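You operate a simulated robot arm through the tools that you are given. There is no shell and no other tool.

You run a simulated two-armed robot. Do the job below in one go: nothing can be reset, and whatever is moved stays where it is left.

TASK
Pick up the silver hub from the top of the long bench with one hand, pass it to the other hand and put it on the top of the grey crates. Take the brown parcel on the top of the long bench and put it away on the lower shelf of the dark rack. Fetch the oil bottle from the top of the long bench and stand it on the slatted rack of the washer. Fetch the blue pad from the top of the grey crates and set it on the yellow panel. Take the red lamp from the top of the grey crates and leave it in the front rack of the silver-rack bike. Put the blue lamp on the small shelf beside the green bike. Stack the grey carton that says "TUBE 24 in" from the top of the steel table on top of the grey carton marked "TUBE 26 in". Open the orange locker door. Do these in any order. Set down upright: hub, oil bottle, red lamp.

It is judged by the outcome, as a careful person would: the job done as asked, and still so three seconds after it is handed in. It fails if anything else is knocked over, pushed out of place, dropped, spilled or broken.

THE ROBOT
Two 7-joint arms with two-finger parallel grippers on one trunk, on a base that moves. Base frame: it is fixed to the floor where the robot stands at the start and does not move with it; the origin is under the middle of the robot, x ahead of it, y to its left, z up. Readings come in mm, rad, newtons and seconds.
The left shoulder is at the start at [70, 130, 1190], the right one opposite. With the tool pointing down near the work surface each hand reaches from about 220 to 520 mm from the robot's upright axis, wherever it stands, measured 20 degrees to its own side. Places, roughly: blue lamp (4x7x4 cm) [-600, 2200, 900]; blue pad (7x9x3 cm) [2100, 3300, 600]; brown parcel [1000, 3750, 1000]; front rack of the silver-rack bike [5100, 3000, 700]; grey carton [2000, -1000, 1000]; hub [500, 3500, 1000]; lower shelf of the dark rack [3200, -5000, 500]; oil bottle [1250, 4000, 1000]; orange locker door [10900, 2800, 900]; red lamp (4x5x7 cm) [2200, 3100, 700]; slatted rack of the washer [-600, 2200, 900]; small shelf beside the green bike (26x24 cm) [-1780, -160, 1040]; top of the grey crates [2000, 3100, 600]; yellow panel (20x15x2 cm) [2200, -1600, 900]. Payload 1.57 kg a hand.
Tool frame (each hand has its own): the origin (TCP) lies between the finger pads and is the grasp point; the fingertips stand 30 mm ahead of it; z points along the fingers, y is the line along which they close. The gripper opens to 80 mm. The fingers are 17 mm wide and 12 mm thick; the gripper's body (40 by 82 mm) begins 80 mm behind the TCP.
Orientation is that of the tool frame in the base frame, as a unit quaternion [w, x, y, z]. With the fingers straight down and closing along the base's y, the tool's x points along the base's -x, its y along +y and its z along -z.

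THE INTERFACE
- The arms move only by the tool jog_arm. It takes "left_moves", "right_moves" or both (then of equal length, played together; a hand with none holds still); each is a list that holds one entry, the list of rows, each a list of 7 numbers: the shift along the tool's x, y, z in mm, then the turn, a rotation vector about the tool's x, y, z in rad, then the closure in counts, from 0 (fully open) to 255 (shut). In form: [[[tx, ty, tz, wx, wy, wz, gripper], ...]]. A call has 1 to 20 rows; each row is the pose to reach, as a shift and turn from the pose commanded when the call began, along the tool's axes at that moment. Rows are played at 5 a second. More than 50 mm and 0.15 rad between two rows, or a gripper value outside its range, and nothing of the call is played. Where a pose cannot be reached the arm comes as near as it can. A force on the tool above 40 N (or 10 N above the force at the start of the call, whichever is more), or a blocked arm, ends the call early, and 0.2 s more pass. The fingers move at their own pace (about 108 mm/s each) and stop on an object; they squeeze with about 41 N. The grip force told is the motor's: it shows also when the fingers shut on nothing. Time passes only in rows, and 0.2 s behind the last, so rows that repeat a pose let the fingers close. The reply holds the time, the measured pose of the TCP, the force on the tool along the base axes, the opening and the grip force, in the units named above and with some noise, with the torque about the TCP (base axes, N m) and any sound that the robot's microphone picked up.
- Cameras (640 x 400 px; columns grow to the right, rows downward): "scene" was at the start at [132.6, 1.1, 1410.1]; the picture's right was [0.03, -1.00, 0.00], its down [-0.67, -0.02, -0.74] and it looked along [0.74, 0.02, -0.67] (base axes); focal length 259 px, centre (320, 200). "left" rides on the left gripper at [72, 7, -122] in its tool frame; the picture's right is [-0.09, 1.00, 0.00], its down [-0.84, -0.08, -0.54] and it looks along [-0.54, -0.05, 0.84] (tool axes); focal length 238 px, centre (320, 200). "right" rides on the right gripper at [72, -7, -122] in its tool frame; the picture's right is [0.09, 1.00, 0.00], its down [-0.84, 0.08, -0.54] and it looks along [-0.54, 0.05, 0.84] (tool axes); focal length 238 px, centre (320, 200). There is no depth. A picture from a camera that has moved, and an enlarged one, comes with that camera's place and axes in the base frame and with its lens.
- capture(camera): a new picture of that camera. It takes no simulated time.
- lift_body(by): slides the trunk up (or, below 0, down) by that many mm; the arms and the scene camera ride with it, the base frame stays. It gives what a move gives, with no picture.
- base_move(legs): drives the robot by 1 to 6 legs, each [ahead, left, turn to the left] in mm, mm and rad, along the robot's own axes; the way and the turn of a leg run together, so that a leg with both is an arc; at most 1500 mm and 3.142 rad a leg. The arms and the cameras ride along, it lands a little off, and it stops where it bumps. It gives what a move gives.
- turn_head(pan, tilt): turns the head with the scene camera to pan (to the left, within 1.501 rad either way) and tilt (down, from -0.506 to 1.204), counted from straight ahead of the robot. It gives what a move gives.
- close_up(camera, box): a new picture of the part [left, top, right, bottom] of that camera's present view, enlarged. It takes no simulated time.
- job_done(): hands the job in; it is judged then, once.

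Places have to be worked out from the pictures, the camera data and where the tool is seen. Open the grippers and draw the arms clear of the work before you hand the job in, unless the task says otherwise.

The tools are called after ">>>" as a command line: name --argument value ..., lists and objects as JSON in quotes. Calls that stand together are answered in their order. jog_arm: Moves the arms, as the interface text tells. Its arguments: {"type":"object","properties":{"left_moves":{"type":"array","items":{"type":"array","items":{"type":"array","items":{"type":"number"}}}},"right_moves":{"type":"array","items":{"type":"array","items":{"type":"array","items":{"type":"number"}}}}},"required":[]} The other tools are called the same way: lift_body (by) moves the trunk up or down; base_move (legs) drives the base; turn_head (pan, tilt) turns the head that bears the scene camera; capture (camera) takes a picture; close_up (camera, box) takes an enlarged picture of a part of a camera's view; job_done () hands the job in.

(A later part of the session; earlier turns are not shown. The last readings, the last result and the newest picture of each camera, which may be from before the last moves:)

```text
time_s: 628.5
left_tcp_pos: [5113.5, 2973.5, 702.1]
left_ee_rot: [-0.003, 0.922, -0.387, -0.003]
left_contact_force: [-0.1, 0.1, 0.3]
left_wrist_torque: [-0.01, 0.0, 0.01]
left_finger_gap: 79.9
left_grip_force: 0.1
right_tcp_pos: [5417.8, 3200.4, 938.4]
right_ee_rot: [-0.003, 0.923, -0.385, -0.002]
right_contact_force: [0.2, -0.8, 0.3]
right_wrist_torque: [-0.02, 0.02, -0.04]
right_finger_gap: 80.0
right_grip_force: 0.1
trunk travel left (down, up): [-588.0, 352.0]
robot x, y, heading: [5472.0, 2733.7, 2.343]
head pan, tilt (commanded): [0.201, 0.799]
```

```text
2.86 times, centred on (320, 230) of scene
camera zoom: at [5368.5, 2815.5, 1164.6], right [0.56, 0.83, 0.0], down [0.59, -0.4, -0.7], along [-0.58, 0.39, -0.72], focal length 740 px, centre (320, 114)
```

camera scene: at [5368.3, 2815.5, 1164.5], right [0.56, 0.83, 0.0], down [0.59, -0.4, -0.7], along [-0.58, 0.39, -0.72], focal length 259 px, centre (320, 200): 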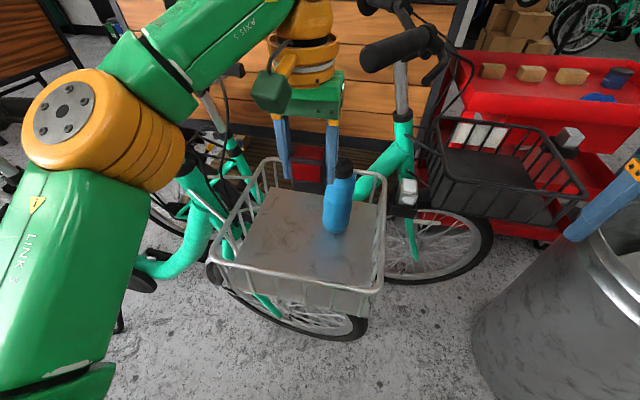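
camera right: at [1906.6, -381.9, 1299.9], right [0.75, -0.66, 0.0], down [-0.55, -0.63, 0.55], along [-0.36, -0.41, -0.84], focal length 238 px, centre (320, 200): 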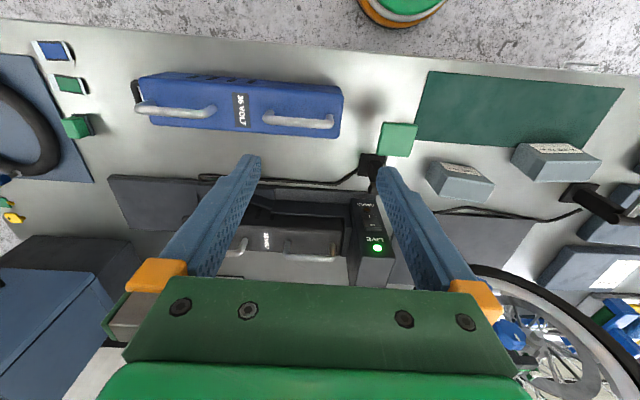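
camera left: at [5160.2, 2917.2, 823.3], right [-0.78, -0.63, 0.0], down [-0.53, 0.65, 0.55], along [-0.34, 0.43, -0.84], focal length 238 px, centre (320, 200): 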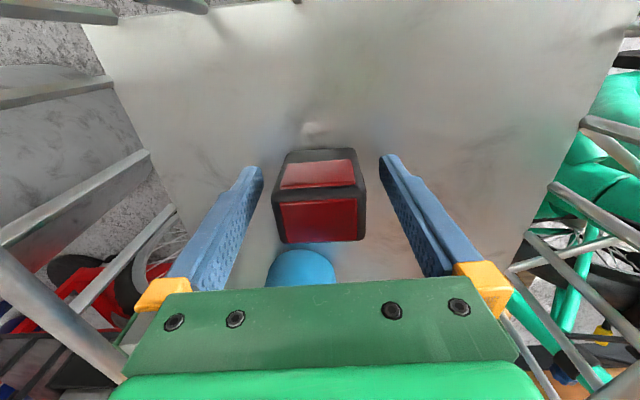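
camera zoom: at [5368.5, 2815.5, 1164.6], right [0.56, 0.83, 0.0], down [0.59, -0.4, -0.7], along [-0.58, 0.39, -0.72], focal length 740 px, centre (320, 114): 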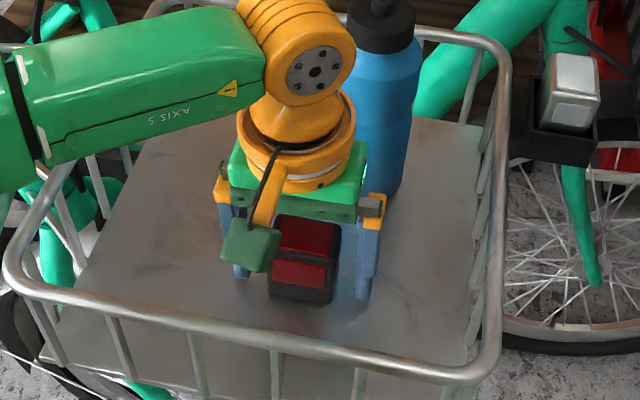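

The lamp stands upright in the rack. I raise the hand straight up out of the basket and verify.

>>> jog_arm --left_moves '[[[0, 0, -25, 0, 0, 0, 0], [0, 0, -65, 0, 0, 0, 0], [0, 0, -110, 0, 0, 0, 0], [0, 0, -155, 0, 0, 0, 0], [0, 0, -200, 0, 0, 0, 0], [0, 0, -235, 0, 0, 0, 0]]]'

>>> capture --camera "left"

>>> close_up --camera "scene" --box '[200, 130, 420, 330]'

```text
time_s: 629.9
left_tcp_pos: [5116.9, 2971.9, 939.1]
left_ee_rot: [-0.002, 0.922, -0.387, -0.004]
left_contact_force: [-1.0, -0.9, 0.3]
left_wrist_torque: [-0.03, 0.01, -0.03]
left_finger_gap: 79.9
left_grip_force: 0.1
right_tcp_pos: [5419.3, 3200.4, 938.8]
right_ee_rot: [-0.002, 0.923, -0.385, -0.002]
right_contact_force: [-0.3, -0.1, 1.0]
right_wrist_torque: [0.0, -0.03, 0.03]
right_finger_gap: 80.0
right_grip_force: 0.1
trunk travel left (down, up): [-588.0, 352.0]
robot x, y, heading: [5470.6, 2737.7, 2.348]
head pan, tilt (commanded): [0.201, 0.799]
```

```text
taken
camera left: at [5162.7, 2914.2, 1060.7], right [-0.78, -0.63, 0.0], down [-0.53, 0.65, 0.55], along [-0.35, 0.43, -0.84], focal length 238 px, centre (320, 200)
```

left: 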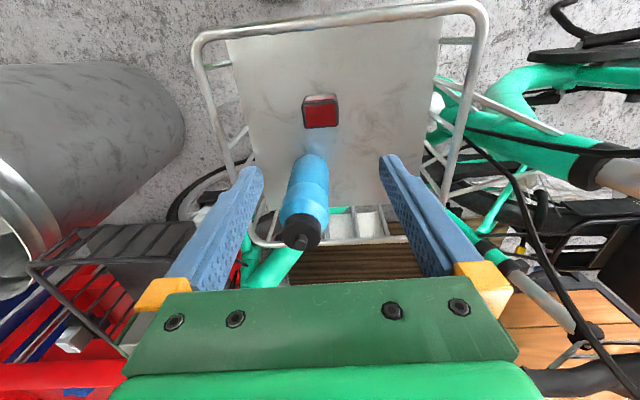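

```text
2.00 times, centred on (310, 230) of scene
camera zoom: at [5369.7, 2815.4, 1164.6], right [0.56, 0.83, 0.0], down [0.59, -0.4, -0.7], along [-0.58, 0.39, -0.72], focal length 518 px, centre (340, 140)
```

zoom: 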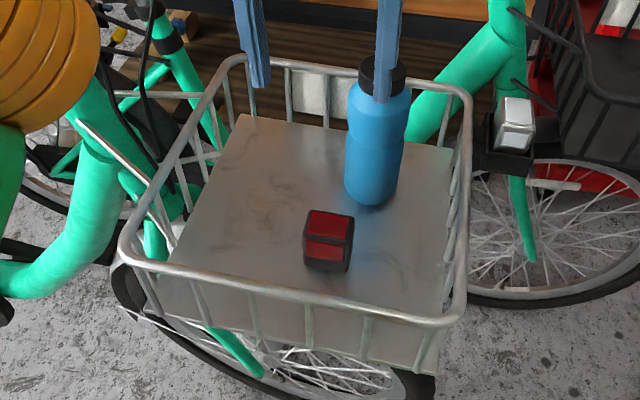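

The red lamp stands upright in the silver front rack. I raise the trunk, slide out the way I came, and look toward the lockers.

>>> lift_body --by 240

>>> base_move --legs '[[0, -285, 0], [-700, 0, 0], [0, 0, -1.75]]'

>>> turn_head --pan -0.2 --tilt 0.25

>>> capture --camera "scene"

```text
time_s: 632.4
left_tcp_pos: [5114.6, 2971.5, 1178.7]
left_ee_rot: [-0.003, 0.923, -0.386, -0.002]
left_contact_force: [0.6, -0.5, 0.0]
left_wrist_torque: [0.01, -0.06, 0.0]
left_finger_gap: 80.2
left_grip_force: 0.0
right_tcp_pos: [5418.0, 3200.7, 1178.2]
right_ee_rot: [-0.002, 0.923, -0.385, -0.001]
right_contact_force: [-0.2, 0.6, 0.2]
right_wrist_torque: [0.03, 0.03, 0.0]
right_finger_gap: 80.1
right_grip_force: 0.0
trunk travel left (down, up): [-828.0, 112.0]
robot x, y, heading: [5472.4, 2733.4, 2.349]
head pan, tilt (commanded): [0.201, 0.799]
```

```text
time_s: 642.2
left_tcp_pos: [6473.2, 2726.7, 1177.9]
left_ee_rot: [0.004, -0.28, 0.96, -0.001]
left_contact_force: [-0.1, -0.7, -0.3]
left_wrist_torque: [-0.01, 0.0, -0.04]
left_finger_gap: 79.8
left_grip_force: 0.1
right_tcp_pos: [6635.0, 2383.2, 1177.3]
right_ee_rot: [0.004, -0.282, 0.959, -0.001]
right_contact_force: [-1.2, -0.3, -0.9]
right_wrist_torque: [-0.01, -0.01, 0.0]
right_finger_gap: 80.2
right_grip_force: 0.0
trunk travel left (down, up): [-828.0, 112.0]
robot x, y, heading: [6171.6, 2425.1, 0.569]
head pan, tilt (commanded): [0.201, 0.799]
```

```text
time_s: 643.1
left_tcp_pos: [6473.8, 2725.6, 1178.5]
left_ee_rot: [0.005, -0.279, 0.96, -0.001]
left_contact_force: [0.5, 0.9, 0.6]
left_wrist_torque: [0.0, 0.03, 0.01]
left_finger_gap: 80.1
left_grip_force: 0.1
right_tcp_pos: [6633.7, 2383.5, 1179.4]
right_ee_rot: [0.003, -0.282, 0.959, 0.0]
right_contact_force: [-0.2, 0.5, -0.2]
right_wrist_torque: [0.03, 0.0, 0.0]
right_finger_gap: 80.1
right_grip_force: 0.1
trunk travel left (down, up): [-828.0, 112.0]
robot x, y, heading: [6167.9, 2431.2, 0.56]
head pan, tilt (commanded): [-0.201, 0.25]
```

```text
taken
camera scene: at [6297.3, 2485.7, 1453.6], right [0.36, -0.93, 0.0], down [-0.23, -0.09, -0.97], along [0.9, 0.35, -0.25], focal length 259 px, centre (320, 200)
```

scene: 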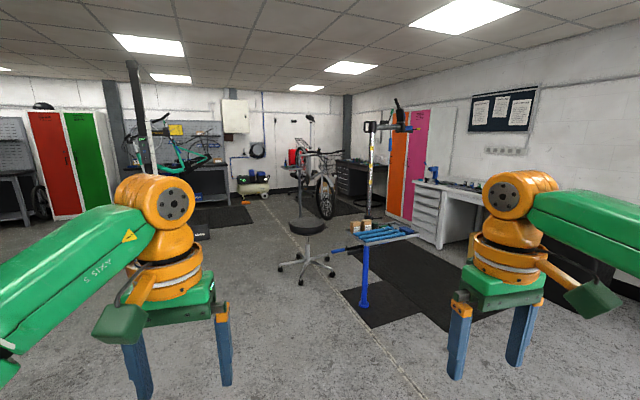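

The orange locker door stands at the back right, beside the pink one. I zoom in.

>>> close_up --camera "scene" --box '[270, 90, 480, 270]'

>>> close_up --camera "scene" --box '[360, 95, 450, 235]'

```text
2.22 times, centred on (375, 180) of scene
camera zoom: at [6297.3, 2485.7, 1453.6], right [0.36, -0.93, 0.0], down [-0.23, -0.09, -0.97], along [0.9, 0.35, -0.25], focal length 575 px, centre (198, 244)
```

zoom: 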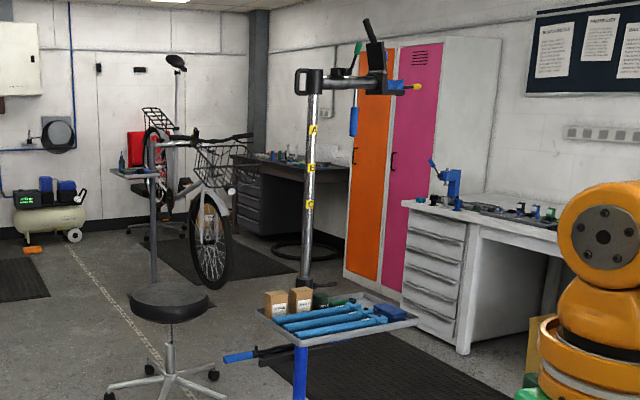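

```text
2.86 times, centred on (405, 165) of scene
camera zoom: at [6297.3, 2485.7, 1453.6], right [0.36, -0.93, 0.0], down [-0.23, -0.09, -0.97], along [0.9, 0.35, -0.25], focal length 740 px, centre (77, 300)
```

zoom: 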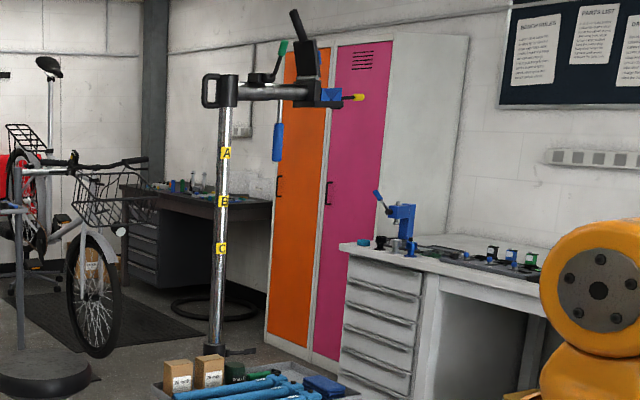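

The locker front faces the aisle; a repair stand is near it. I drive around the blue tool stand along the right side to get a closer look.

>>> base_move --legs '[[0, 0, 0.215], [200, -950, 0], [200, -950, 0], [1000, 0, 0], [1000, 0, 0]]'

>>> turn_head --pan -0.4 --tilt 0.3

>>> capture --camera "scene"

>>> turn_head --pan 0.4 --tilt 0.3

>>> capture --camera "scene"

```text
time_s: 663.0
left_tcp_pos: [9360.0, 3243.0, 1179.7]
left_ee_rot: [0.004, -0.405, 0.914, 0.0]
left_contact_force: [0.8, 0.6, 0.5]
left_wrist_torque: [0.0, 0.02, 0.04]
left_finger_gap: 79.9
left_grip_force: 0.0
right_tcp_pos: [9605.7, 2954.7, 1178.8]
right_ee_rot: [0.003, -0.407, 0.913, -0.001]
right_contact_force: [0.3, 0.2, 0.3]
right_wrist_torque: [0.03, -0.01, 0.02]
right_finger_gap: 80.1
right_grip_force: 0.1
trunk travel left (down, up): [-828.0, 112.0]
robot x, y, heading: [9146.0, 2873.9, 0.828]
head pan, tilt (commanded): [-0.201, 0.25]
```

```text
time_s: 663.8
left_tcp_pos: [9360.8, 3243.5, 1177.5]
left_ee_rot: [0.005, -0.405, 0.915, 0.0]
left_contact_force: [0.2, -0.9, 0.3]
left_wrist_torque: [0.01, 0.02, 0.02]
left_finger_gap: 79.8
left_grip_force: 0.0
right_tcp_pos: [9606.2, 2955.6, 1178.3]
right_ee_rot: [0.002, -0.407, 0.914, 0.001]
right_contact_force: [0.0, -0.6, -0.4]
right_wrist_torque: [0.0, 0.01, 0.0]
right_finger_gap: 80.1
right_grip_force: 0.0
trunk travel left (down, up): [-828.0, 112.0]
robot x, y, heading: [9143.1, 2874.4, 0.835]
head pan, tilt (commanded): [-0.4, 0.3]
```

```text
taken
camera scene: at [9262.4, 2949.6, 1448.9], right [0.42, -0.91, 0.0], down [-0.27, -0.12, -0.96], along [0.87, 0.4, -0.3], focal length 259 px, centre (320, 200)
```

scene: 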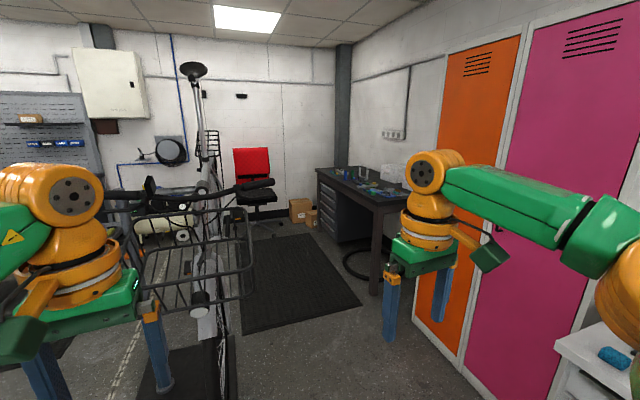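

```text
time_s: 664.9
left_tcp_pos: [9360.5, 3243.2, 1178.3]
left_ee_rot: [0.005, -0.405, 0.914, 0.001]
left_contact_force: [0.5, -0.4, 0.5]
left_wrist_torque: [0.02, -0.01, -0.02]
left_finger_gap: 79.9
left_grip_force: 0.1
right_tcp_pos: [9606.2, 2953.8, 1177.4]
right_ee_rot: [0.003, -0.406, 0.914, 0.001]
right_contact_force: [-0.4, 2.1, -0.1]
right_wrist_torque: [0.01, -0.01, -0.01]
right_finger_gap: 79.8
right_grip_force: 0.0
trunk travel left (down, up): [-828.0, 112.0]
robot x, y, heading: [9148.5, 2873.8, 0.833]
head pan, tilt (commanded): [0.4, 0.3]
```

```text
taken
camera scene: at [9208.8, 2998.4, 1448.9], right [0.94, -0.33, 0.0], down [-0.1, -0.28, -0.96], along [0.32, 0.9, -0.3], focal length 259 px, centre (320, 200)
```

scene: 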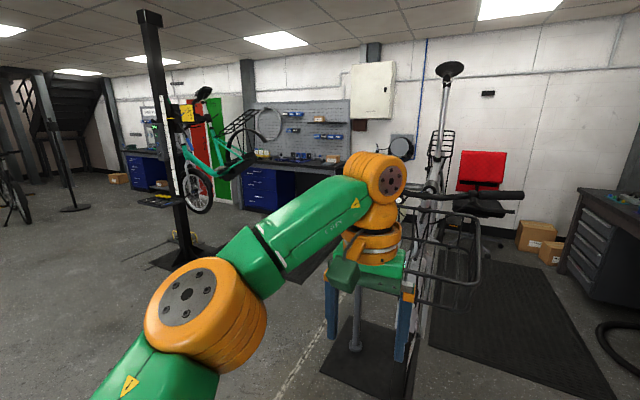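

The orange locker is ahead-right, hinged next to the pink one. I turn to face it and slide over in front of it, keeping some distance.

>>> base_move --legs '[[0, 0, -1.63], [250, 640, 0], [250, 640, 0]]'

>>> turn_head --pan 0.0 --tilt 0.4

>>> capture --camera "scene"

```text
time_s: 676.0
left_tcp_pos: [10759.0, 3147.7, 1178.3]
left_ee_rot: [0.004, 0.394, 0.919, -0.003]
left_contact_force: [-0.1, -0.1, 0.3]
left_wrist_torque: [0.01, -0.01, 0.0]
left_finger_gap: 80.1
left_grip_force: 0.0
right_tcp_pos: [10451.9, 2923.9, 1177.5]
right_ee_rot: [0.002, 0.392, 0.92, -0.002]
right_contact_force: [-0.6, 0.1, 0.4]
right_wrist_torque: [-0.05, -0.03, 0.01]
right_finger_gap: 79.9
right_grip_force: 0.1
trunk travel left (down, up): [-828.0, 112.0]
robot x, y, heading: [10404.2, 3389.2, -0.813]
head pan, tilt (commanded): [0.4, 0.3]
```

```text
time_s: 676.9
left_tcp_pos: [10759.3, 3147.9, 1178.3]
left_ee_rot: [0.002, 0.394, 0.919, -0.004]
left_contact_force: [-0.2, -0.1, 1.0]
left_wrist_torque: [-0.01, -0.01, -0.04]
left_finger_gap: 79.8
left_grip_force: 0.1
right_tcp_pos: [10453.1, 2924.3, 1177.8]
right_ee_rot: [0.001, 0.391, 0.92, -0.002]
right_contact_force: [0.0, 0.3, -0.5]
right_wrist_torque: [0.0, -0.01, 0.02]
right_finger_gap: 79.9
right_grip_force: 0.0
trunk travel left (down, up): [-828.0, 112.0]
robot x, y, heading: [10407.8, 3392.6, -0.81]
head pan, tilt (commanded): [0.0, 0.4]
```

```text
taken
camera scene: at [10503.5, 3284.9, 1439.7], right [-0.72, -0.69, 0.0], down [-0.27, 0.28, -0.92], along [0.63, -0.67, -0.39], focal length 259 px, centre (320, 200)
```

scene: 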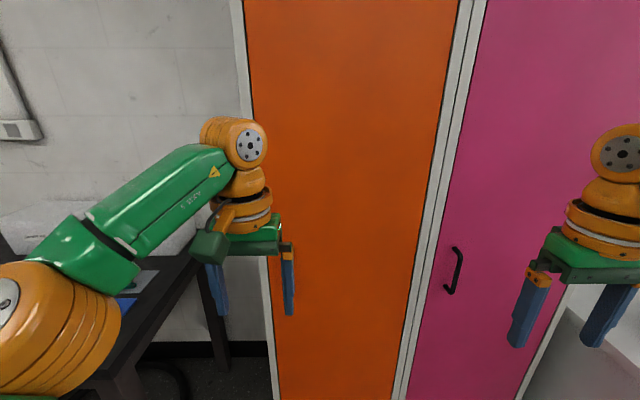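

The orange door fills the view; its handle is likely hidden behind my left hand. I pull the left hand back and aside to see it.

>>> jog_arm --left_moves '[[[30, 30, 0, 0, 0, 0, 0], [60, 65, 0, 0, 0, 0, 0], [90, 100, 0, 0, 0, 0, 0], [120, 140, 0, 0, 0, 0, 0], [140, 170, 0, 0, 0, 0, 0]]]'

>>> capture --camera "scene"

>>> close_up --camera "scene" --box '[220, 180, 340, 330]'

```text
time_s: 678.1
left_tcp_pos: [10786.0, 3369.1, 1178.1]
left_ee_rot: [0.001, 0.395, 0.919, -0.005]
left_contact_force: [0.7, 0.2, -0.6]
left_wrist_torque: [-0.01, -0.04, 0.01]
left_finger_gap: 80.0
left_grip_force: 0.0
right_tcp_pos: [10452.4, 2926.6, 1179.6]
right_ee_rot: [0.003, 0.391, 0.92, -0.004]
right_contact_force: [0.3, 0.2, -0.1]
right_wrist_torque: [-0.05, -0.02, 0.0]
right_finger_gap: 79.9
right_grip_force: 0.0
trunk travel left (down, up): [-828.0, 112.0]
robot x, y, heading: [10405.2, 3385.5, -0.809]
head pan, tilt (commanded): [0.0, 0.4]
```

```text
taken
camera scene: at [10503.0, 3287.3, 1439.9], right [-0.73, -0.69, 0.0], down [-0.27, 0.28, -0.92], along [0.63, -0.67, -0.39], focal length 259 px, centre (320, 200)
```

scene: 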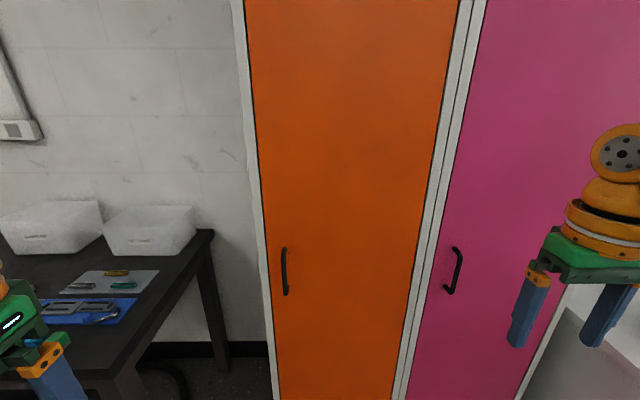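

```text
2.67 times, centred on (280, 255) of scene
camera zoom: at [10503.0, 3287.3, 1439.9], right [-0.73, -0.69, 0.0], down [-0.27, 0.28, -0.92], along [0.63, -0.67, -0.39], focal length 690 px, centre (427, 53)
```

zoom: 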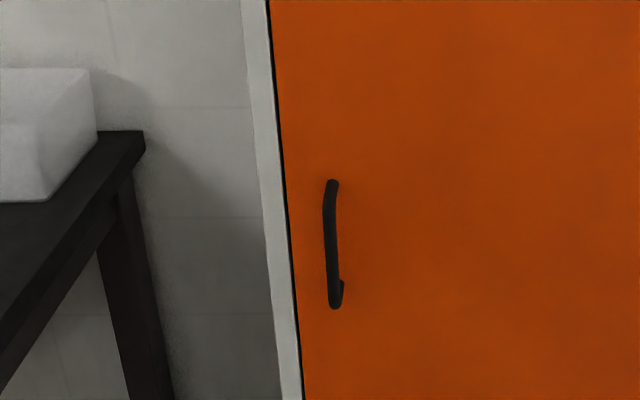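

The handle is visible: a vertical bow handle near the door's left edge. I tilt the head down to see the locker's base for exact geometry.

>>> turn_head --pan 0.0 --tilt 0.95

>>> capture --camera "scene"

>>> turn_head --pan 0.5 --tilt 0.7

>>> capture --camera "scene"

```text
time_s: 679.0
left_tcp_pos: [10786.8, 3366.6, 1178.2]
left_ee_rot: [0.002, 0.394, 0.919, -0.003]
left_contact_force: [0.7, -0.3, -0.1]
left_wrist_torque: [0.04, 0.0, 0.0]
left_finger_gap: 79.9
left_grip_force: 0.1
right_tcp_pos: [10454.2, 2924.1, 1178.3]
right_ee_rot: [0.002, 0.391, 0.92, -0.001]
right_contact_force: [-0.8, -0.3, 0.1]
right_wrist_torque: [0.0, 0.01, 0.0]
right_finger_gap: 80.1
right_grip_force: 0.1
trunk travel left (down, up): [-828.0, 112.0]
robot x, y, heading: [10406.9, 3386.4, -0.813]
head pan, tilt (commanded): [0.0, 0.949]
```

```text
taken
camera scene: at [10489.6, 3298.8, 1393.1], right [-0.73, -0.69, 0.0], down [-0.56, 0.59, -0.58], along [0.4, -0.42, -0.81], focal length 259 px, centre (320, 200)
```

scene: 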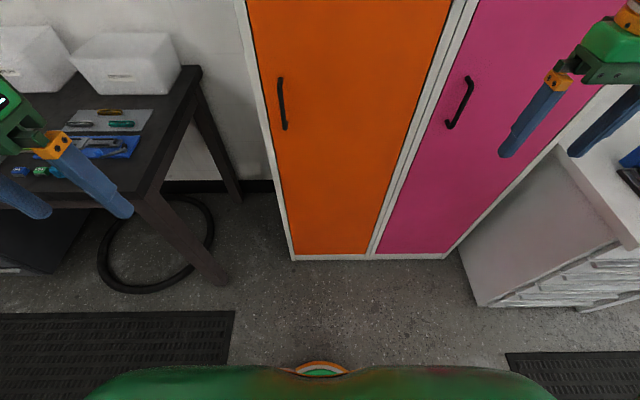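

```text
time_s: 680.0
left_tcp_pos: [10786.4, 3367.8, 1177.3]
left_ee_rot: [0.004, 0.394, 0.919, -0.003]
left_contact_force: [-0.1, 0.1, -0.4]
left_wrist_torque: [-0.01, 0.01, 0.01]
left_finger_gap: 79.8
left_grip_force: 0.2
right_tcp_pos: [10452.7, 2924.4, 1179.0]
right_ee_rot: [0.002, 0.391, 0.92, -0.003]
right_contact_force: [-0.5, 0.1, -0.4]
right_wrist_torque: [0.01, -0.03, -0.01]
right_finger_gap: 80.0
right_grip_force: 0.1
trunk travel left (down, up): [-828.0, 112.0]
robot x, y, heading: [10408.1, 3392.8, -0.812]
head pan, tilt (commanded): [0.499, 0.7]
```

```text
taken
camera scene: at [10520.2, 3325.9, 1412.8], right [-0.31, -0.95, 0.0], down [-0.61, 0.2, -0.76], along [0.73, -0.24, -0.64], focal length 259 px, centre (320, 200)
```

scene: 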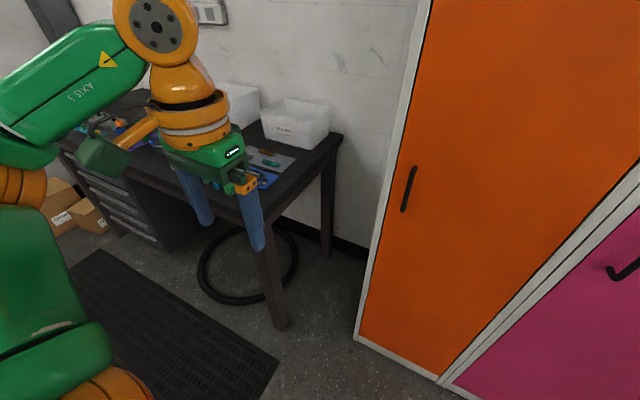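

Geometry: door front plane ~716 mm ahead; the handle bar is at about (10939,2956), z 941–1082, hinge on the right. Plan: left hand pointing forward grips the bar, then I pull by backing the base. First I tilt the left hand to point forward, still away from the door.

>>> jog_arm --left_moves '[[[-15, -12, 5, 0, -0.1428, 0, 0], [-30, -24, 10, 0, -0.2856, 0, 0], [-45, -36, 16, 0, -0.4284, 0, 0], [-60, -47, 22, 0, -0.571, 0, 0], [-75, -59, 27, 0, -0.714, 0, 0], [-90, -71, 33, 0, -0.857, 0, 0], [-105, -83, 38, 0, -1.0, 0, 0], [-120, -95, 44, 0, -1.142, 0, 0], [-135, -106, 49, 0, -1.285, 0, 0], [-150, -118, 55, 0, -1.428, 0, 0], [-164, -130, 60, 0, -1.56, 0, 0], [-164, -130, 60, 0, -1.56, 0, 0]]]'

>>> capture --camera "left"

>>> turn_head --pan 0.2 --tilt 0.6

>>> capture --camera "scene"

```text
time_s: 682.6
left_tcp_pos: [10813.3, 3167.8, 1132.1]
left_ee_rot: [0.542, 0.32, 0.74, -0.239]
left_contact_force: [0.1, 0.2, -0.3]
left_wrist_torque: [0.0, 0.0, -0.05]
left_finger_gap: 80.1
left_grip_force: 0.0
left hand out of reach, approached as far as the arm can: row 6, 7, 8, 9, 10, 11, 12
right_tcp_pos: [10452.0, 2923.8, 1177.1]
right_ee_rot: [0.003, 0.391, 0.92, -0.002]
right_contact_force: [-0.4, -0.3, 0.1]
right_wrist_torque: [0.04, 0.0, 0.0]
right_finger_gap: 80.2
right_grip_force: 0.0
trunk travel left (down, up): [-828.0, 112.0]
robot x, y, heading: [10407.3, 3385.1, -0.809]
head pan, tilt (commanded): [0.499, 0.7]
```

```text
taken
camera left: at [10724.0, 3273.2, 1099.2], right [0.75, 0.66, 0.08], down [-0.23, 0.15, 0.96], along [0.62, -0.74, 0.26], focal length 238 px, centre (320, 200)
```

left: 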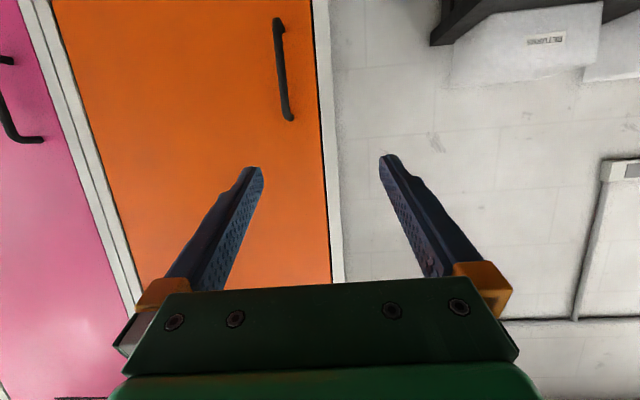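

```text
time_s: 683.4
left_tcp_pos: [10812.7, 3167.9, 1131.0]
left_ee_rot: [0.541, 0.321, 0.74, -0.239]
left_contact_force: [0.1, 0.0, 0.9]
left_wrist_torque: [-0.01, -0.05, -0.01]
left_finger_gap: 79.9
left_grip_force: 0.1
right_tcp_pos: [10452.4, 2924.8, 1178.0]
right_ee_rot: [0.001, 0.391, 0.92, -0.002]
right_contact_force: [0.7, 0.6, -0.2]
right_wrist_torque: [-0.01, 0.01, 0.01]
right_finger_gap: 80.1
right_grip_force: 0.0
trunk travel left (down, up): [-828.0, 112.0]
robot x, y, heading: [10406.5, 3390.7, -0.812]
head pan, tilt (commanded): [0.201, 0.6]
```

```text
taken
camera scene: at [10511.8, 3301.3, 1421.4], right [-0.57, -0.82, 0.0], down [-0.46, 0.32, -0.82], along [0.68, -0.47, -0.57], focal length 259 px, centre (320, 200)
```

scene: 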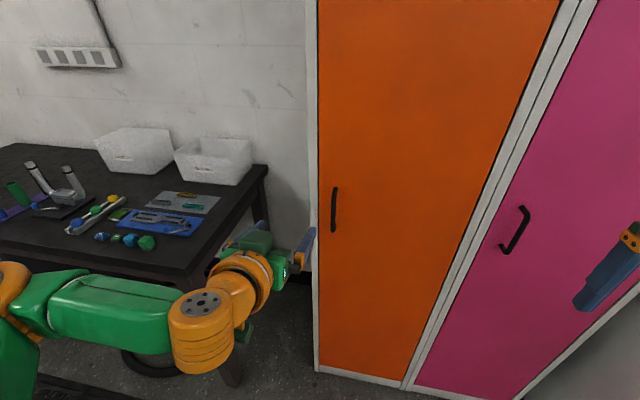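

The left hand points forward (about 17° below horizontal). I lower it to z≈1035, then use its camera to line up with the handle.

>>> jog_arm --left_moves '[[[31, 0, 10, 0, 0, 0, 0], [61, 0, 19, 0, 0, 0, 0], [91.6, 0, 28.9, 0, 0, 0, 0], [91.6, 0, 28.9, 0, 0, 0, 0]]]'

>>> base_move --legs '[[110, -55, 0]]'

>>> capture --camera "left"

>>> capture --camera "scene"

```text
time_s: 684.4
left_tcp_pos: [10813.0, 3167.2, 1120.8]
left_ee_rot: [0.542, 0.32, 0.74, -0.238]
left_contact_force: [-0.3, 0.1, -0.2]
left_wrist_torque: [0.04, 0.0, 0.01]
left_finger_gap: 80.0
left_grip_force: 0.0
left hand out of reach, approached as far as the arm can: row 1, 2, 3, 4
right_tcp_pos: [10453.4, 2924.2, 1179.0]
right_ee_rot: [0.002, 0.391, 0.92, -0.002]
right_contact_force: [0.4, -0.4, -0.3]
right_wrist_torque: [0.01, 0.0, 0.0]
right_finger_gap: 80.1
right_grip_force: 0.1
trunk travel left (down, up): [-828.0, 112.0]
robot x, y, heading: [10404.0, 3390.8, -0.814]
head pan, tilt (commanded): [0.201, 0.6]
```

```text
time_s: 685.6
left_tcp_pos: [10848.0, 3051.3, 1122.7]
left_ee_rot: [0.541, 0.321, 0.739, -0.241]
left_contact_force: [-0.6, 0.4, 0.5]
left_wrist_torque: [0.0, -0.02, 0.02]
left_finger_gap: 80.0
left_grip_force: 0.1
right_tcp_pos: [10486.8, 2809.1, 1178.9]
right_ee_rot: [0.004, 0.394, 0.919, -0.003]
right_contact_force: [0.1, 0.2, 0.3]
right_wrist_torque: [-0.05, -0.02, 0.04]
right_finger_gap: 80.0
right_grip_force: 0.1
trunk travel left (down, up): [-828.0, 112.0]
robot x, y, heading: [10439.8, 3272.6, -0.817]
head pan, tilt (commanded): [0.201, 0.6]
```

```text
taken
camera left: at [10759.8, 3157.0, 1089.3], right [0.75, 0.66, 0.08], down [-0.23, 0.15, 0.96], along [0.62, -0.74, 0.27], focal length 238 px, centre (320, 200)
```

left: 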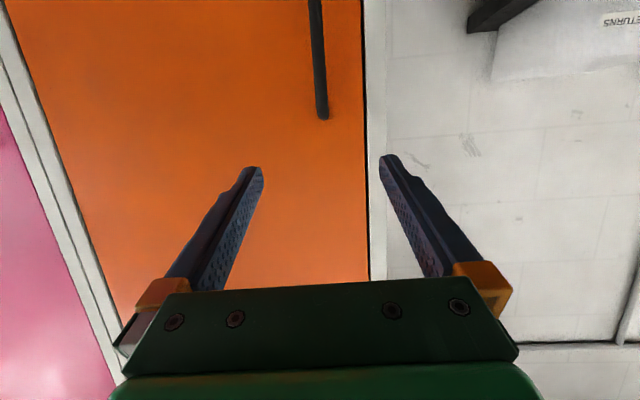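

```text
taken
camera scene: at [10546.9, 3186.7, 1421.8], right [-0.58, -0.82, 0.0], down [-0.46, 0.32, -0.83], along [0.68, -0.48, -0.56], focal length 259 px, centre (320, 200)
```

scene: 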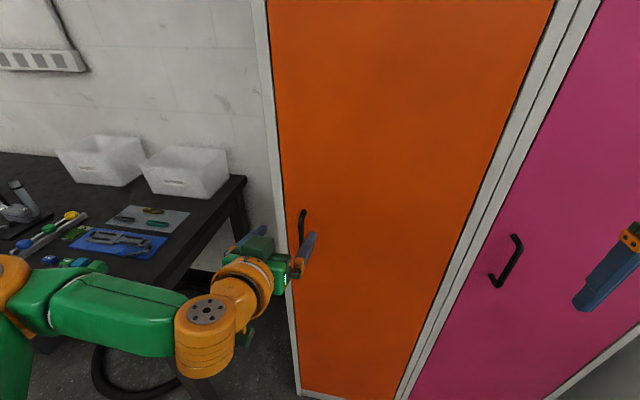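

Laterally aligned; the arm can't go lower in this pose, so I lower the trunk 90 mm and check the handle with the left camera.

>>> lift_body --by -90

>>> capture --camera "left"

>>> close_up --camera "scene" --box '[220, 150, 380, 330]'

```text
time_s: 686.9
left_tcp_pos: [10849.9, 3048.6, 1029.7]
left_ee_rot: [0.541, 0.322, 0.739, -0.24]
left_contact_force: [-0.1, -1.2, -1.0]
left_wrist_torque: [-0.01, 0.0, 0.01]
left_finger_gap: 79.7
left_grip_force: 0.2
right_tcp_pos: [10489.3, 2806.0, 1087.2]
right_ee_rot: [0.001, 0.393, 0.919, -0.003]
right_contact_force: [-0.8, 0.5, 0.1]
right_wrist_torque: [0.05, 0.03, 0.0]
right_finger_gap: 80.0
right_grip_force: 0.0
trunk travel left (down, up): [-738.0, 202.0]
robot x, y, heading: [10440.2, 3272.3, -0.818]
head pan, tilt (commanded): [0.201, 0.6]
```

```text
taken
camera left: at [10760.6, 3154.3, 998.7], right [0.75, 0.66, 0.08], down [-0.23, 0.15, 0.96], along [0.62, -0.74, 0.26], focal length 238 px, centre (320, 200)
```

left: 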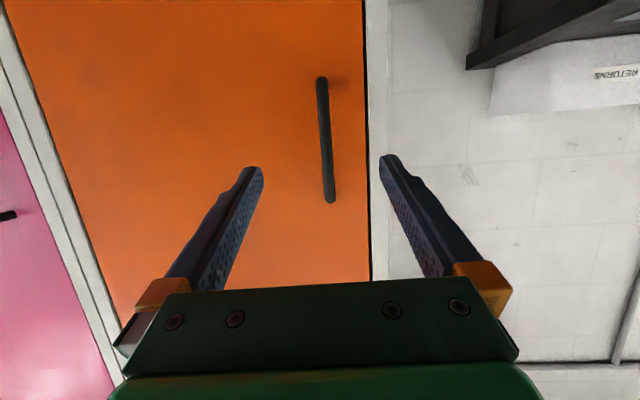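

```text
2.22 times, centred on (300, 240) of scene
camera zoom: at [10548.0, 3183.0, 1331.4], right [-0.58, -0.82, 0.0], down [-0.46, 0.33, -0.83], along [0.67, -0.48, -0.56], focal length 575 px, centre (364, 111)
```

zoom: 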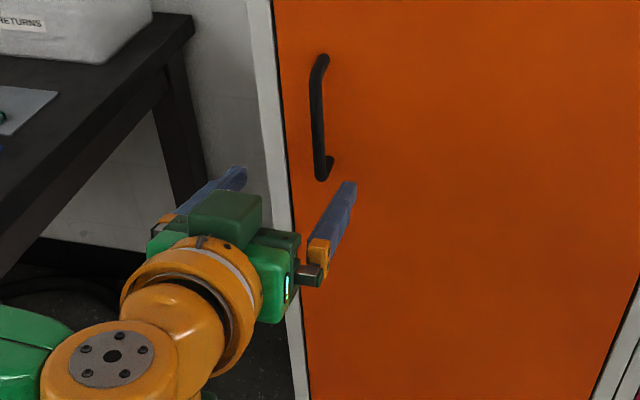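

The handle bar is ~117 mm ahead and 5 mm left of the TCP, standing off ~40 mm from the door. I advance 60 mm, recheck, then the rest.

>>> base_move --legs '[[60, 5, 0]]'

>>> capture --camera "left"

```text
time_s: 687.9
left_tcp_pos: [10890.7, 3011.9, 1032.4]
left_ee_rot: [0.543, 0.321, 0.738, -0.24]
left_contact_force: [-0.4, 0.7, 0.1]
left_wrist_torque: [-0.01, 0.0, -0.02]
left_finger_gap: 80.1
left_grip_force: 0.1
right_tcp_pos: [10529.4, 2769.3, 1089.4]
right_ee_rot: [0.005, 0.394, 0.919, -0.002]
right_contact_force: [0.1, -0.9, -0.6]
right_wrist_torque: [-0.05, -0.03, -0.03]
right_finger_gap: 79.9
right_grip_force: 0.1
trunk travel left (down, up): [-738.0, 202.0]
robot x, y, heading: [10481.9, 3231.3, -0.817]
head pan, tilt (commanded): [0.201, 0.6]
```

```text
taken
camera left: at [10801.9, 3117.5, 1000.1], right [0.75, 0.66, 0.08], down [-0.24, 0.15, 0.96], along [0.62, -0.74, 0.27], focal length 238 px, centre (320, 200)
```

left: 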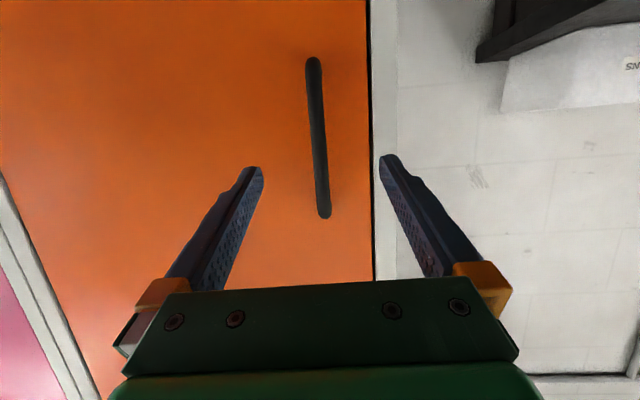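

Well centred. I advance the last 48 mm so the bar sits between the fingers.

>>> base_move --legs '[[48, 0, 0]]'

>>> capture --camera "left"

>>> close_up --camera "scene" --box '[220, 130, 380, 310]'

```text
time_s: 688.8
left_tcp_pos: [10926.1, 2974.9, 1030.3]
left_ee_rot: [0.542, 0.321, 0.739, -0.24]
left_contact_force: [0.7, 0.4, -0.4]
left_wrist_torque: [0.01, -0.02, 0.01]
left_finger_gap: 79.9
left_grip_force: 0.2
right_tcp_pos: [10564.1, 2732.0, 1088.8]
right_ee_rot: [0.001, 0.393, 0.92, -0.002]
right_contact_force: [-0.2, 0.3, 0.6]
right_wrist_torque: [-0.02, 0.03, 0.02]
right_finger_gap: 79.9
right_grip_force: 0.0
trunk travel left (down, up): [-738.0, 202.0]
robot x, y, heading: [10521.7, 3199.8, -0.818]
head pan, tilt (commanded): [0.201, 0.6]
```

```text
taken
camera left: at [10837.5, 3079.9, 998.6], right [0.75, 0.65, 0.08], down [-0.23, 0.15, 0.96], along [0.62, -0.74, 0.26], focal length 238 px, centre (320, 200)
```

left: 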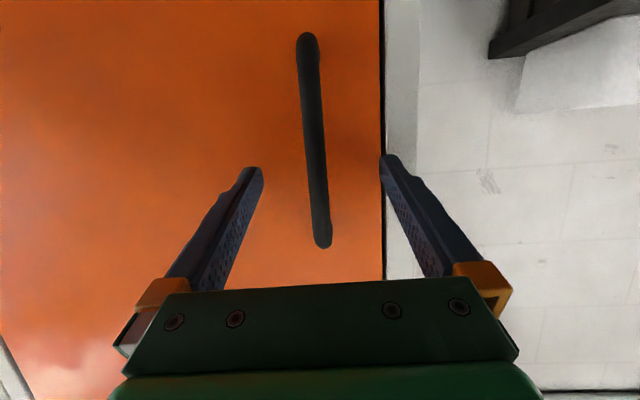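

```text
2.22 times, centred on (300, 220) of scene
camera zoom: at [10625.0, 3108.7, 1331.4], right [-0.58, -0.82, 0.0], down [-0.46, 0.33, -0.82], along [0.67, -0.48, -0.57], focal length 575 px, centre (364, 156)
```

zoom: 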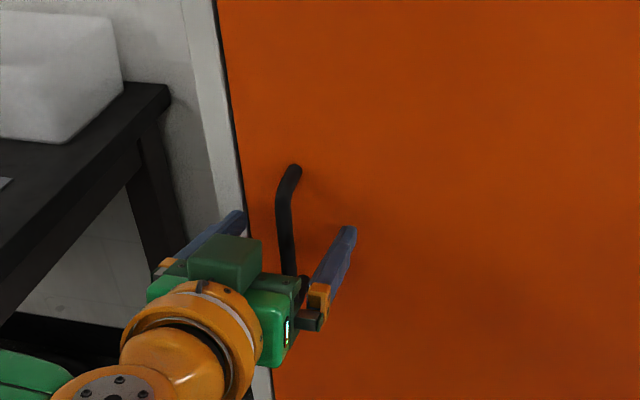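

The bar lies between the fingers. I close the left hand on it.

>>> jog_arm --left_moves '[[[0, 0, 0, 0, 0, 0, 120], [0, 0, 0, 0, 0, 0, 200], [0, 0, 0, 0, 0, 0, 255], [0, 0, 0, 0, 0, 0, 255], [0, 0, 0, 0, 0, 0, 255]]]'

>>> capture --camera "left"

```text
time_s: 690.0
left_tcp_pos: [10925.0, 2975.3, 1030.4]
left_ee_rot: [0.541, 0.322, 0.739, -0.24]
left_contact_force: [-3.5, -0.6, -1.3]
left_wrist_torque: [0.07, -0.16, -0.02]
left_finger_gap: 11.5
left_grip_force: 29.5
right_tcp_pos: [10563.8, 2731.5, 1087.7]
right_ee_rot: [0.002, 0.393, 0.92, -0.002]
right_contact_force: [1.0, 0.1, 0.1]
right_wrist_torque: [0.02, -0.02, 0.01]
right_finger_gap: 80.1
right_grip_force: 0.2
trunk travel left (down, up): [-738.0, 202.0]
robot x, y, heading: [10516.4, 3194.5, -0.814]
head pan, tilt (commanded): [0.201, 0.6]
```

```text
taken
camera left: at [10836.4, 3079.8, 999.0], right [0.75, 0.65, 0.08], down [-0.23, 0.15, 0.96], along [0.62, -0.74, 0.26], focal length 238 px, centre (320, 200)
```

left: 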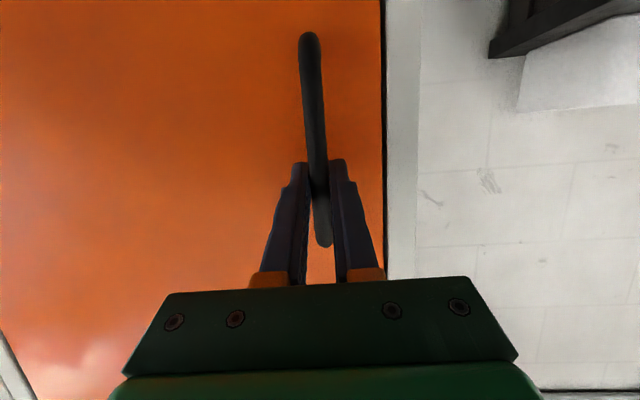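

Firm grip on the bar (11.5 mm). I pull by backing the base 40 mm and check whether the door moves.

>>> base_move --legs '[[-40, -5, 0]]'

>>> capture --camera "left"

>>> capture --camera "scene"

```text
time_s: 690.8
left_tcp_pos: [10893.8, 2997.2, 1031.6]
left_ee_rot: [0.542, 0.322, 0.738, -0.24]
left_contact_force: [-2.2, -5.3, -0.5]
left_wrist_torque: [-0.48, -0.38, 0.06]
left_finger_gap: 11.7
left_grip_force: 28.9
right_tcp_pos: [10532.9, 2754.5, 1086.4]
right_ee_rot: [0.002, 0.393, 0.919, -0.001]
right_contact_force: [0.6, -0.5, -0.4]
right_wrist_torque: [-0.02, 0.0, 0.01]
right_finger_gap: 79.8
right_grip_force: 0.1
trunk travel left (down, up): [-738.0, 202.0]
robot x, y, heading: [10488.8, 3227.1, -0.812]
head pan, tilt (commanded): [0.201, 0.6]
```

```text
taken
camera left: at [10805.9, 3103.0, 998.9], right [0.75, 0.65, 0.08], down [-0.23, 0.15, 0.96], along [0.62, -0.74, 0.26], focal length 238 px, centre (320, 200)
```

left: 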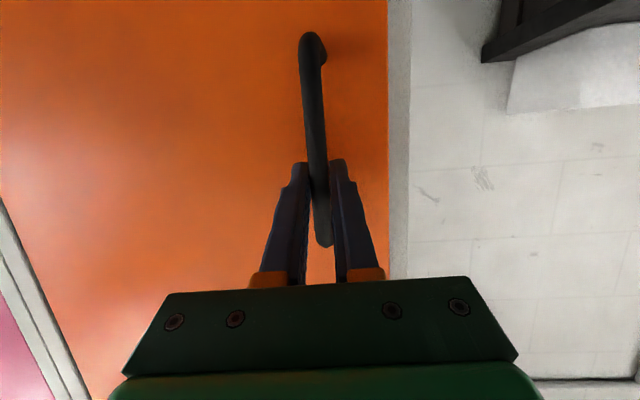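

```text
taken
camera scene: at [10593.1, 3130.9, 1331.4], right [-0.58, -0.82, 0.0], down [-0.46, 0.33, -0.82], along [0.67, -0.47, -0.57], focal length 259 px, centre (320, 200)
```

scene: 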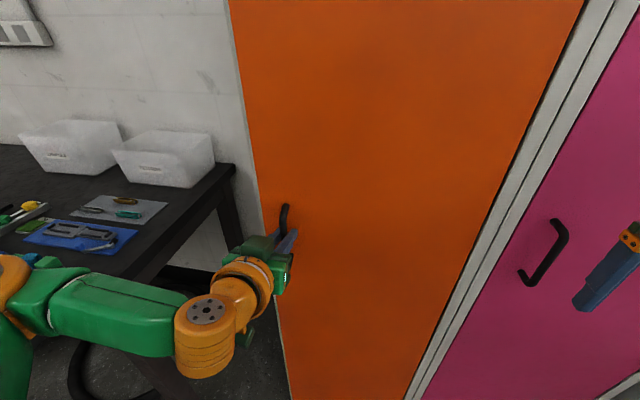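

The door is opening. I keep pulling along the arc in two further small legs.

>>> base_move --legs '[[-45, -12, 0]]'

>>> base_move --legs '[[-45, -18, 0]]'

>>> capture --camera "scene"

>>> capture --camera "left"

```text
time_s: 691.8
left_tcp_pos: [10853.9, 3020.0, 1031.3]
left_ee_rot: [0.541, 0.322, 0.739, -0.238]
left_contact_force: [-3.8, -8.1, -3.4]
left_wrist_torque: [-0.53, -0.32, 0.02]
left_finger_gap: 11.7
left_grip_force: 29.7
right_tcp_pos: [10493.1, 2777.7, 1086.1]
right_ee_rot: [0.001, 0.393, 0.92, 0.001]
right_contact_force: [-0.5, 0.2, -0.3]
right_wrist_torque: [-0.03, 0.0, -0.02]
right_finger_gap: 80.2
right_grip_force: 0.2
trunk travel left (down, up): [-738.0, 202.0]
robot x, y, heading: [10448.2, 3247.2, -0.815]
head pan, tilt (commanded): [0.201, 0.6]
```

```text
time_s: 692.7
left_tcp_pos: [10811.0, 3039.8, 1031.7]
left_ee_rot: [0.542, 0.322, 0.738, -0.24]
left_contact_force: [-3.2, -13.2, -2.3]
left_wrist_torque: [-0.61, -0.27, 0.02]
left_finger_gap: 11.8
left_grip_force: 29.5
right_tcp_pos: [10451.4, 2797.3, 1085.9]
right_ee_rot: [0.0, 0.393, 0.92, 0.001]
right_contact_force: [0.3, 0.5, 1.0]
right_wrist_torque: [0.01, 0.0, -0.01]
right_finger_gap: 80.2
right_grip_force: 0.1
trunk travel left (down, up): [-738.0, 202.0]
robot x, y, heading: [10403.3, 3267.5, -0.818]
head pan, tilt (commanded): [0.201, 0.6]
```

```text
taken
camera scene: at [10510.0, 3171.7, 1331.1], right [-0.58, -0.82, -0.01], down [-0.46, 0.33, -0.82], along [0.67, -0.47, -0.57], focal length 259 px, centre (320, 200)
```

scene: 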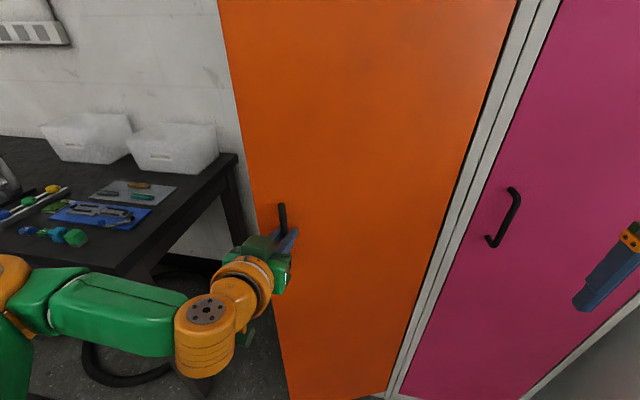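

```text
taken
camera left: at [10722.9, 3144.4, 999.1], right [0.75, 0.65, 0.08], down [-0.24, 0.15, 0.96], along [0.62, -0.74, 0.27], focal length 238 px, centre (320, 200)
```

left: 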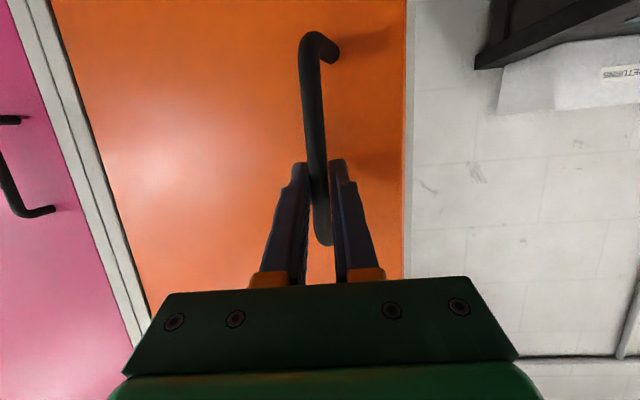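

Door is ~20° open. I continue with legs that curve more to the right.

>>> base_move --legs '[[-38, -28, 0]]'

>>> base_move --legs '[[-36, -30, 0]]'

>>> base_move --legs '[[-34, -34, 0]]'

>>> capture --camera "scene"

>>> capture --camera "left"

```text
time_s: 693.6
left_tcp_pos: [10768.2, 3050.2, 1031.4]
left_ee_rot: [0.542, 0.321, 0.738, -0.242]
left_contact_force: [-0.1, -4.7, -4.4]
left_wrist_torque: [-0.51, -0.41, 0.08]
left_finger_gap: 11.9
left_grip_force: 29.5
right_tcp_pos: [10405.5, 2808.7, 1087.1]
right_ee_rot: [0.0, 0.393, 0.919, -0.001]
right_contact_force: [-0.2, -0.7, -0.2]
right_wrist_torque: [0.04, 0.03, 0.03]
right_finger_gap: 80.2
right_grip_force: 0.1
trunk travel left (down, up): [-738.0, 202.0]
robot x, y, heading: [10358.6, 3275.1, -0.811]
head pan, tilt (commanded): [0.201, 0.6]
```

```text
time_s: 694.5
left_tcp_pos: [10723.0, 3057.1, 1032.9]
left_ee_rot: [0.543, 0.319, 0.738, -0.242]
left_contact_force: [0.1, -4.5, -6.1]
left_wrist_torque: [-0.52, -0.35, 0.06]
left_finger_gap: 12.0
left_grip_force: 29.1
right_tcp_pos: [10360.9, 2814.3, 1087.0]
right_ee_rot: [0.0, 0.393, 0.92, -0.002]
right_contact_force: [0.1, -0.3, 0.3]
right_wrist_torque: [-0.01, -0.01, 0.03]
right_finger_gap: 80.0
right_grip_force: 0.1
trunk travel left (down, up): [-738.0, 202.0]
robot x, y, heading: [10314.9, 3285.0, -0.815]
head pan, tilt (commanded): [0.201, 0.6]
```

```text
time_s: 695.4
left_tcp_pos: [10674.9, 3056.1, 1032.2]
left_ee_rot: [0.543, 0.319, 0.738, -0.242]
left_contact_force: [0.8, -7.8, -3.9]
left_wrist_torque: [-0.55, -0.35, 0.02]
left_finger_gap: 11.9
left_grip_force: 29.1
right_tcp_pos: [10314.6, 2814.0, 1086.2]
right_ee_rot: [0.0, 0.393, 0.92, -0.002]
right_contact_force: [0.2, -0.3, 0.3]
right_wrist_torque: [-0.01, 0.02, 0.02]
right_finger_gap: 80.2
right_grip_force: 0.0
trunk travel left (down, up): [-738.0, 202.0]
robot x, y, heading: [10261.4, 3285.0, -0.814]
head pan, tilt (commanded): [0.201, 0.6]
```

```text
taken
camera scene: at [10374.2, 3190.5, 1330.9], right [-0.58, -0.82, 0.0], down [-0.46, 0.33, -0.82], along [0.67, -0.47, -0.57], focal length 259 px, centre (320, 200)
```

scene: 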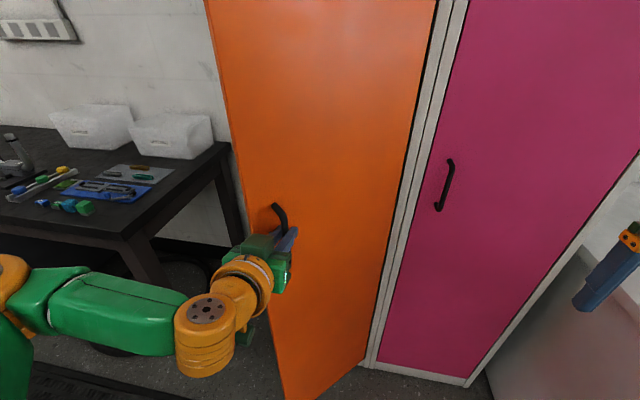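

```text
taken
camera left: at [10586.3, 3161.5, 999.3], right [0.75, 0.66, 0.08], down [-0.23, 0.16, 0.96], along [0.62, -0.74, 0.27], focal length 238 px, centre (320, 200)
```

left: 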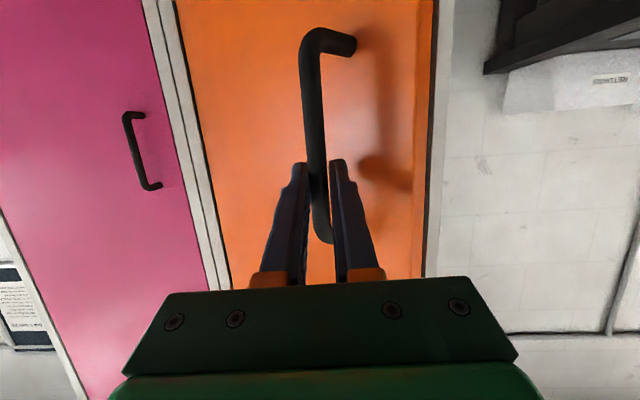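

Door is ~42° open. To continue without straining, I swing the whole robot around the hinge: small arc legs (right + left turn).

>>> base_move --legs '[[-10, -112, 0.15]]'

>>> capture --camera "left"

>>> capture --camera "scene"

```text
time_s: 696.6
left_tcp_pos: [10621.3, 3045.6, 1032.6]
left_ee_rot: [0.561, 0.261, 0.759, -0.201]
left_contact_force: [-0.5, 2.7, -15.8]
left_wrist_torque: [-0.08, -0.34, 0.09]
left_finger_gap: 11.9
left_grip_force: 28.9
right_tcp_pos: [10299.1, 2754.0, 1088.1]
right_ee_rot: [0.0, 0.323, 0.947, -0.003]
right_contact_force: [-0.3, 0.7, -0.1]
right_wrist_torque: [0.03, 0.01, -0.03]
right_finger_gap: 80.0
right_grip_force: 0.0
trunk travel left (down, up): [-738.0, 202.0]
robot x, y, heading: [10180.1, 3205.2, -0.66]
head pan, tilt (commanded): [0.201, 0.6]
```

```text
taken
camera left: at [10517.1, 3136.9, 999.3], right [0.64, 0.76, 0.07], down [-0.26, 0.12, 0.96], along [0.72, -0.64, 0.27], focal length 238 px, centre (320, 200)
```

left: 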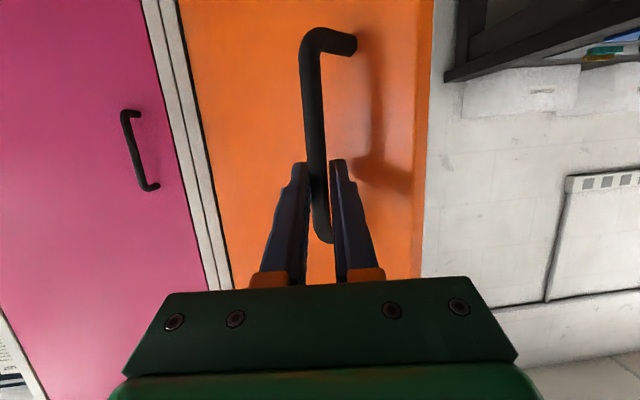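

```text
taken
camera scene: at [10302.7, 3134.9, 1331.0], right [-0.45, -0.89, 0.0], down [-0.51, 0.25, -0.82], along [0.74, -0.37, -0.57], focal length 259 px, centre (320, 200)
```

scene: 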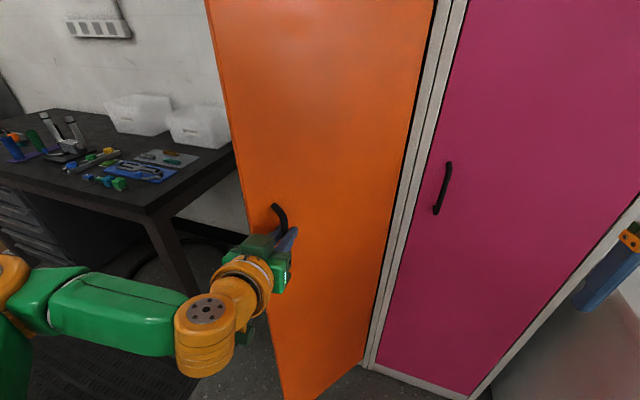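

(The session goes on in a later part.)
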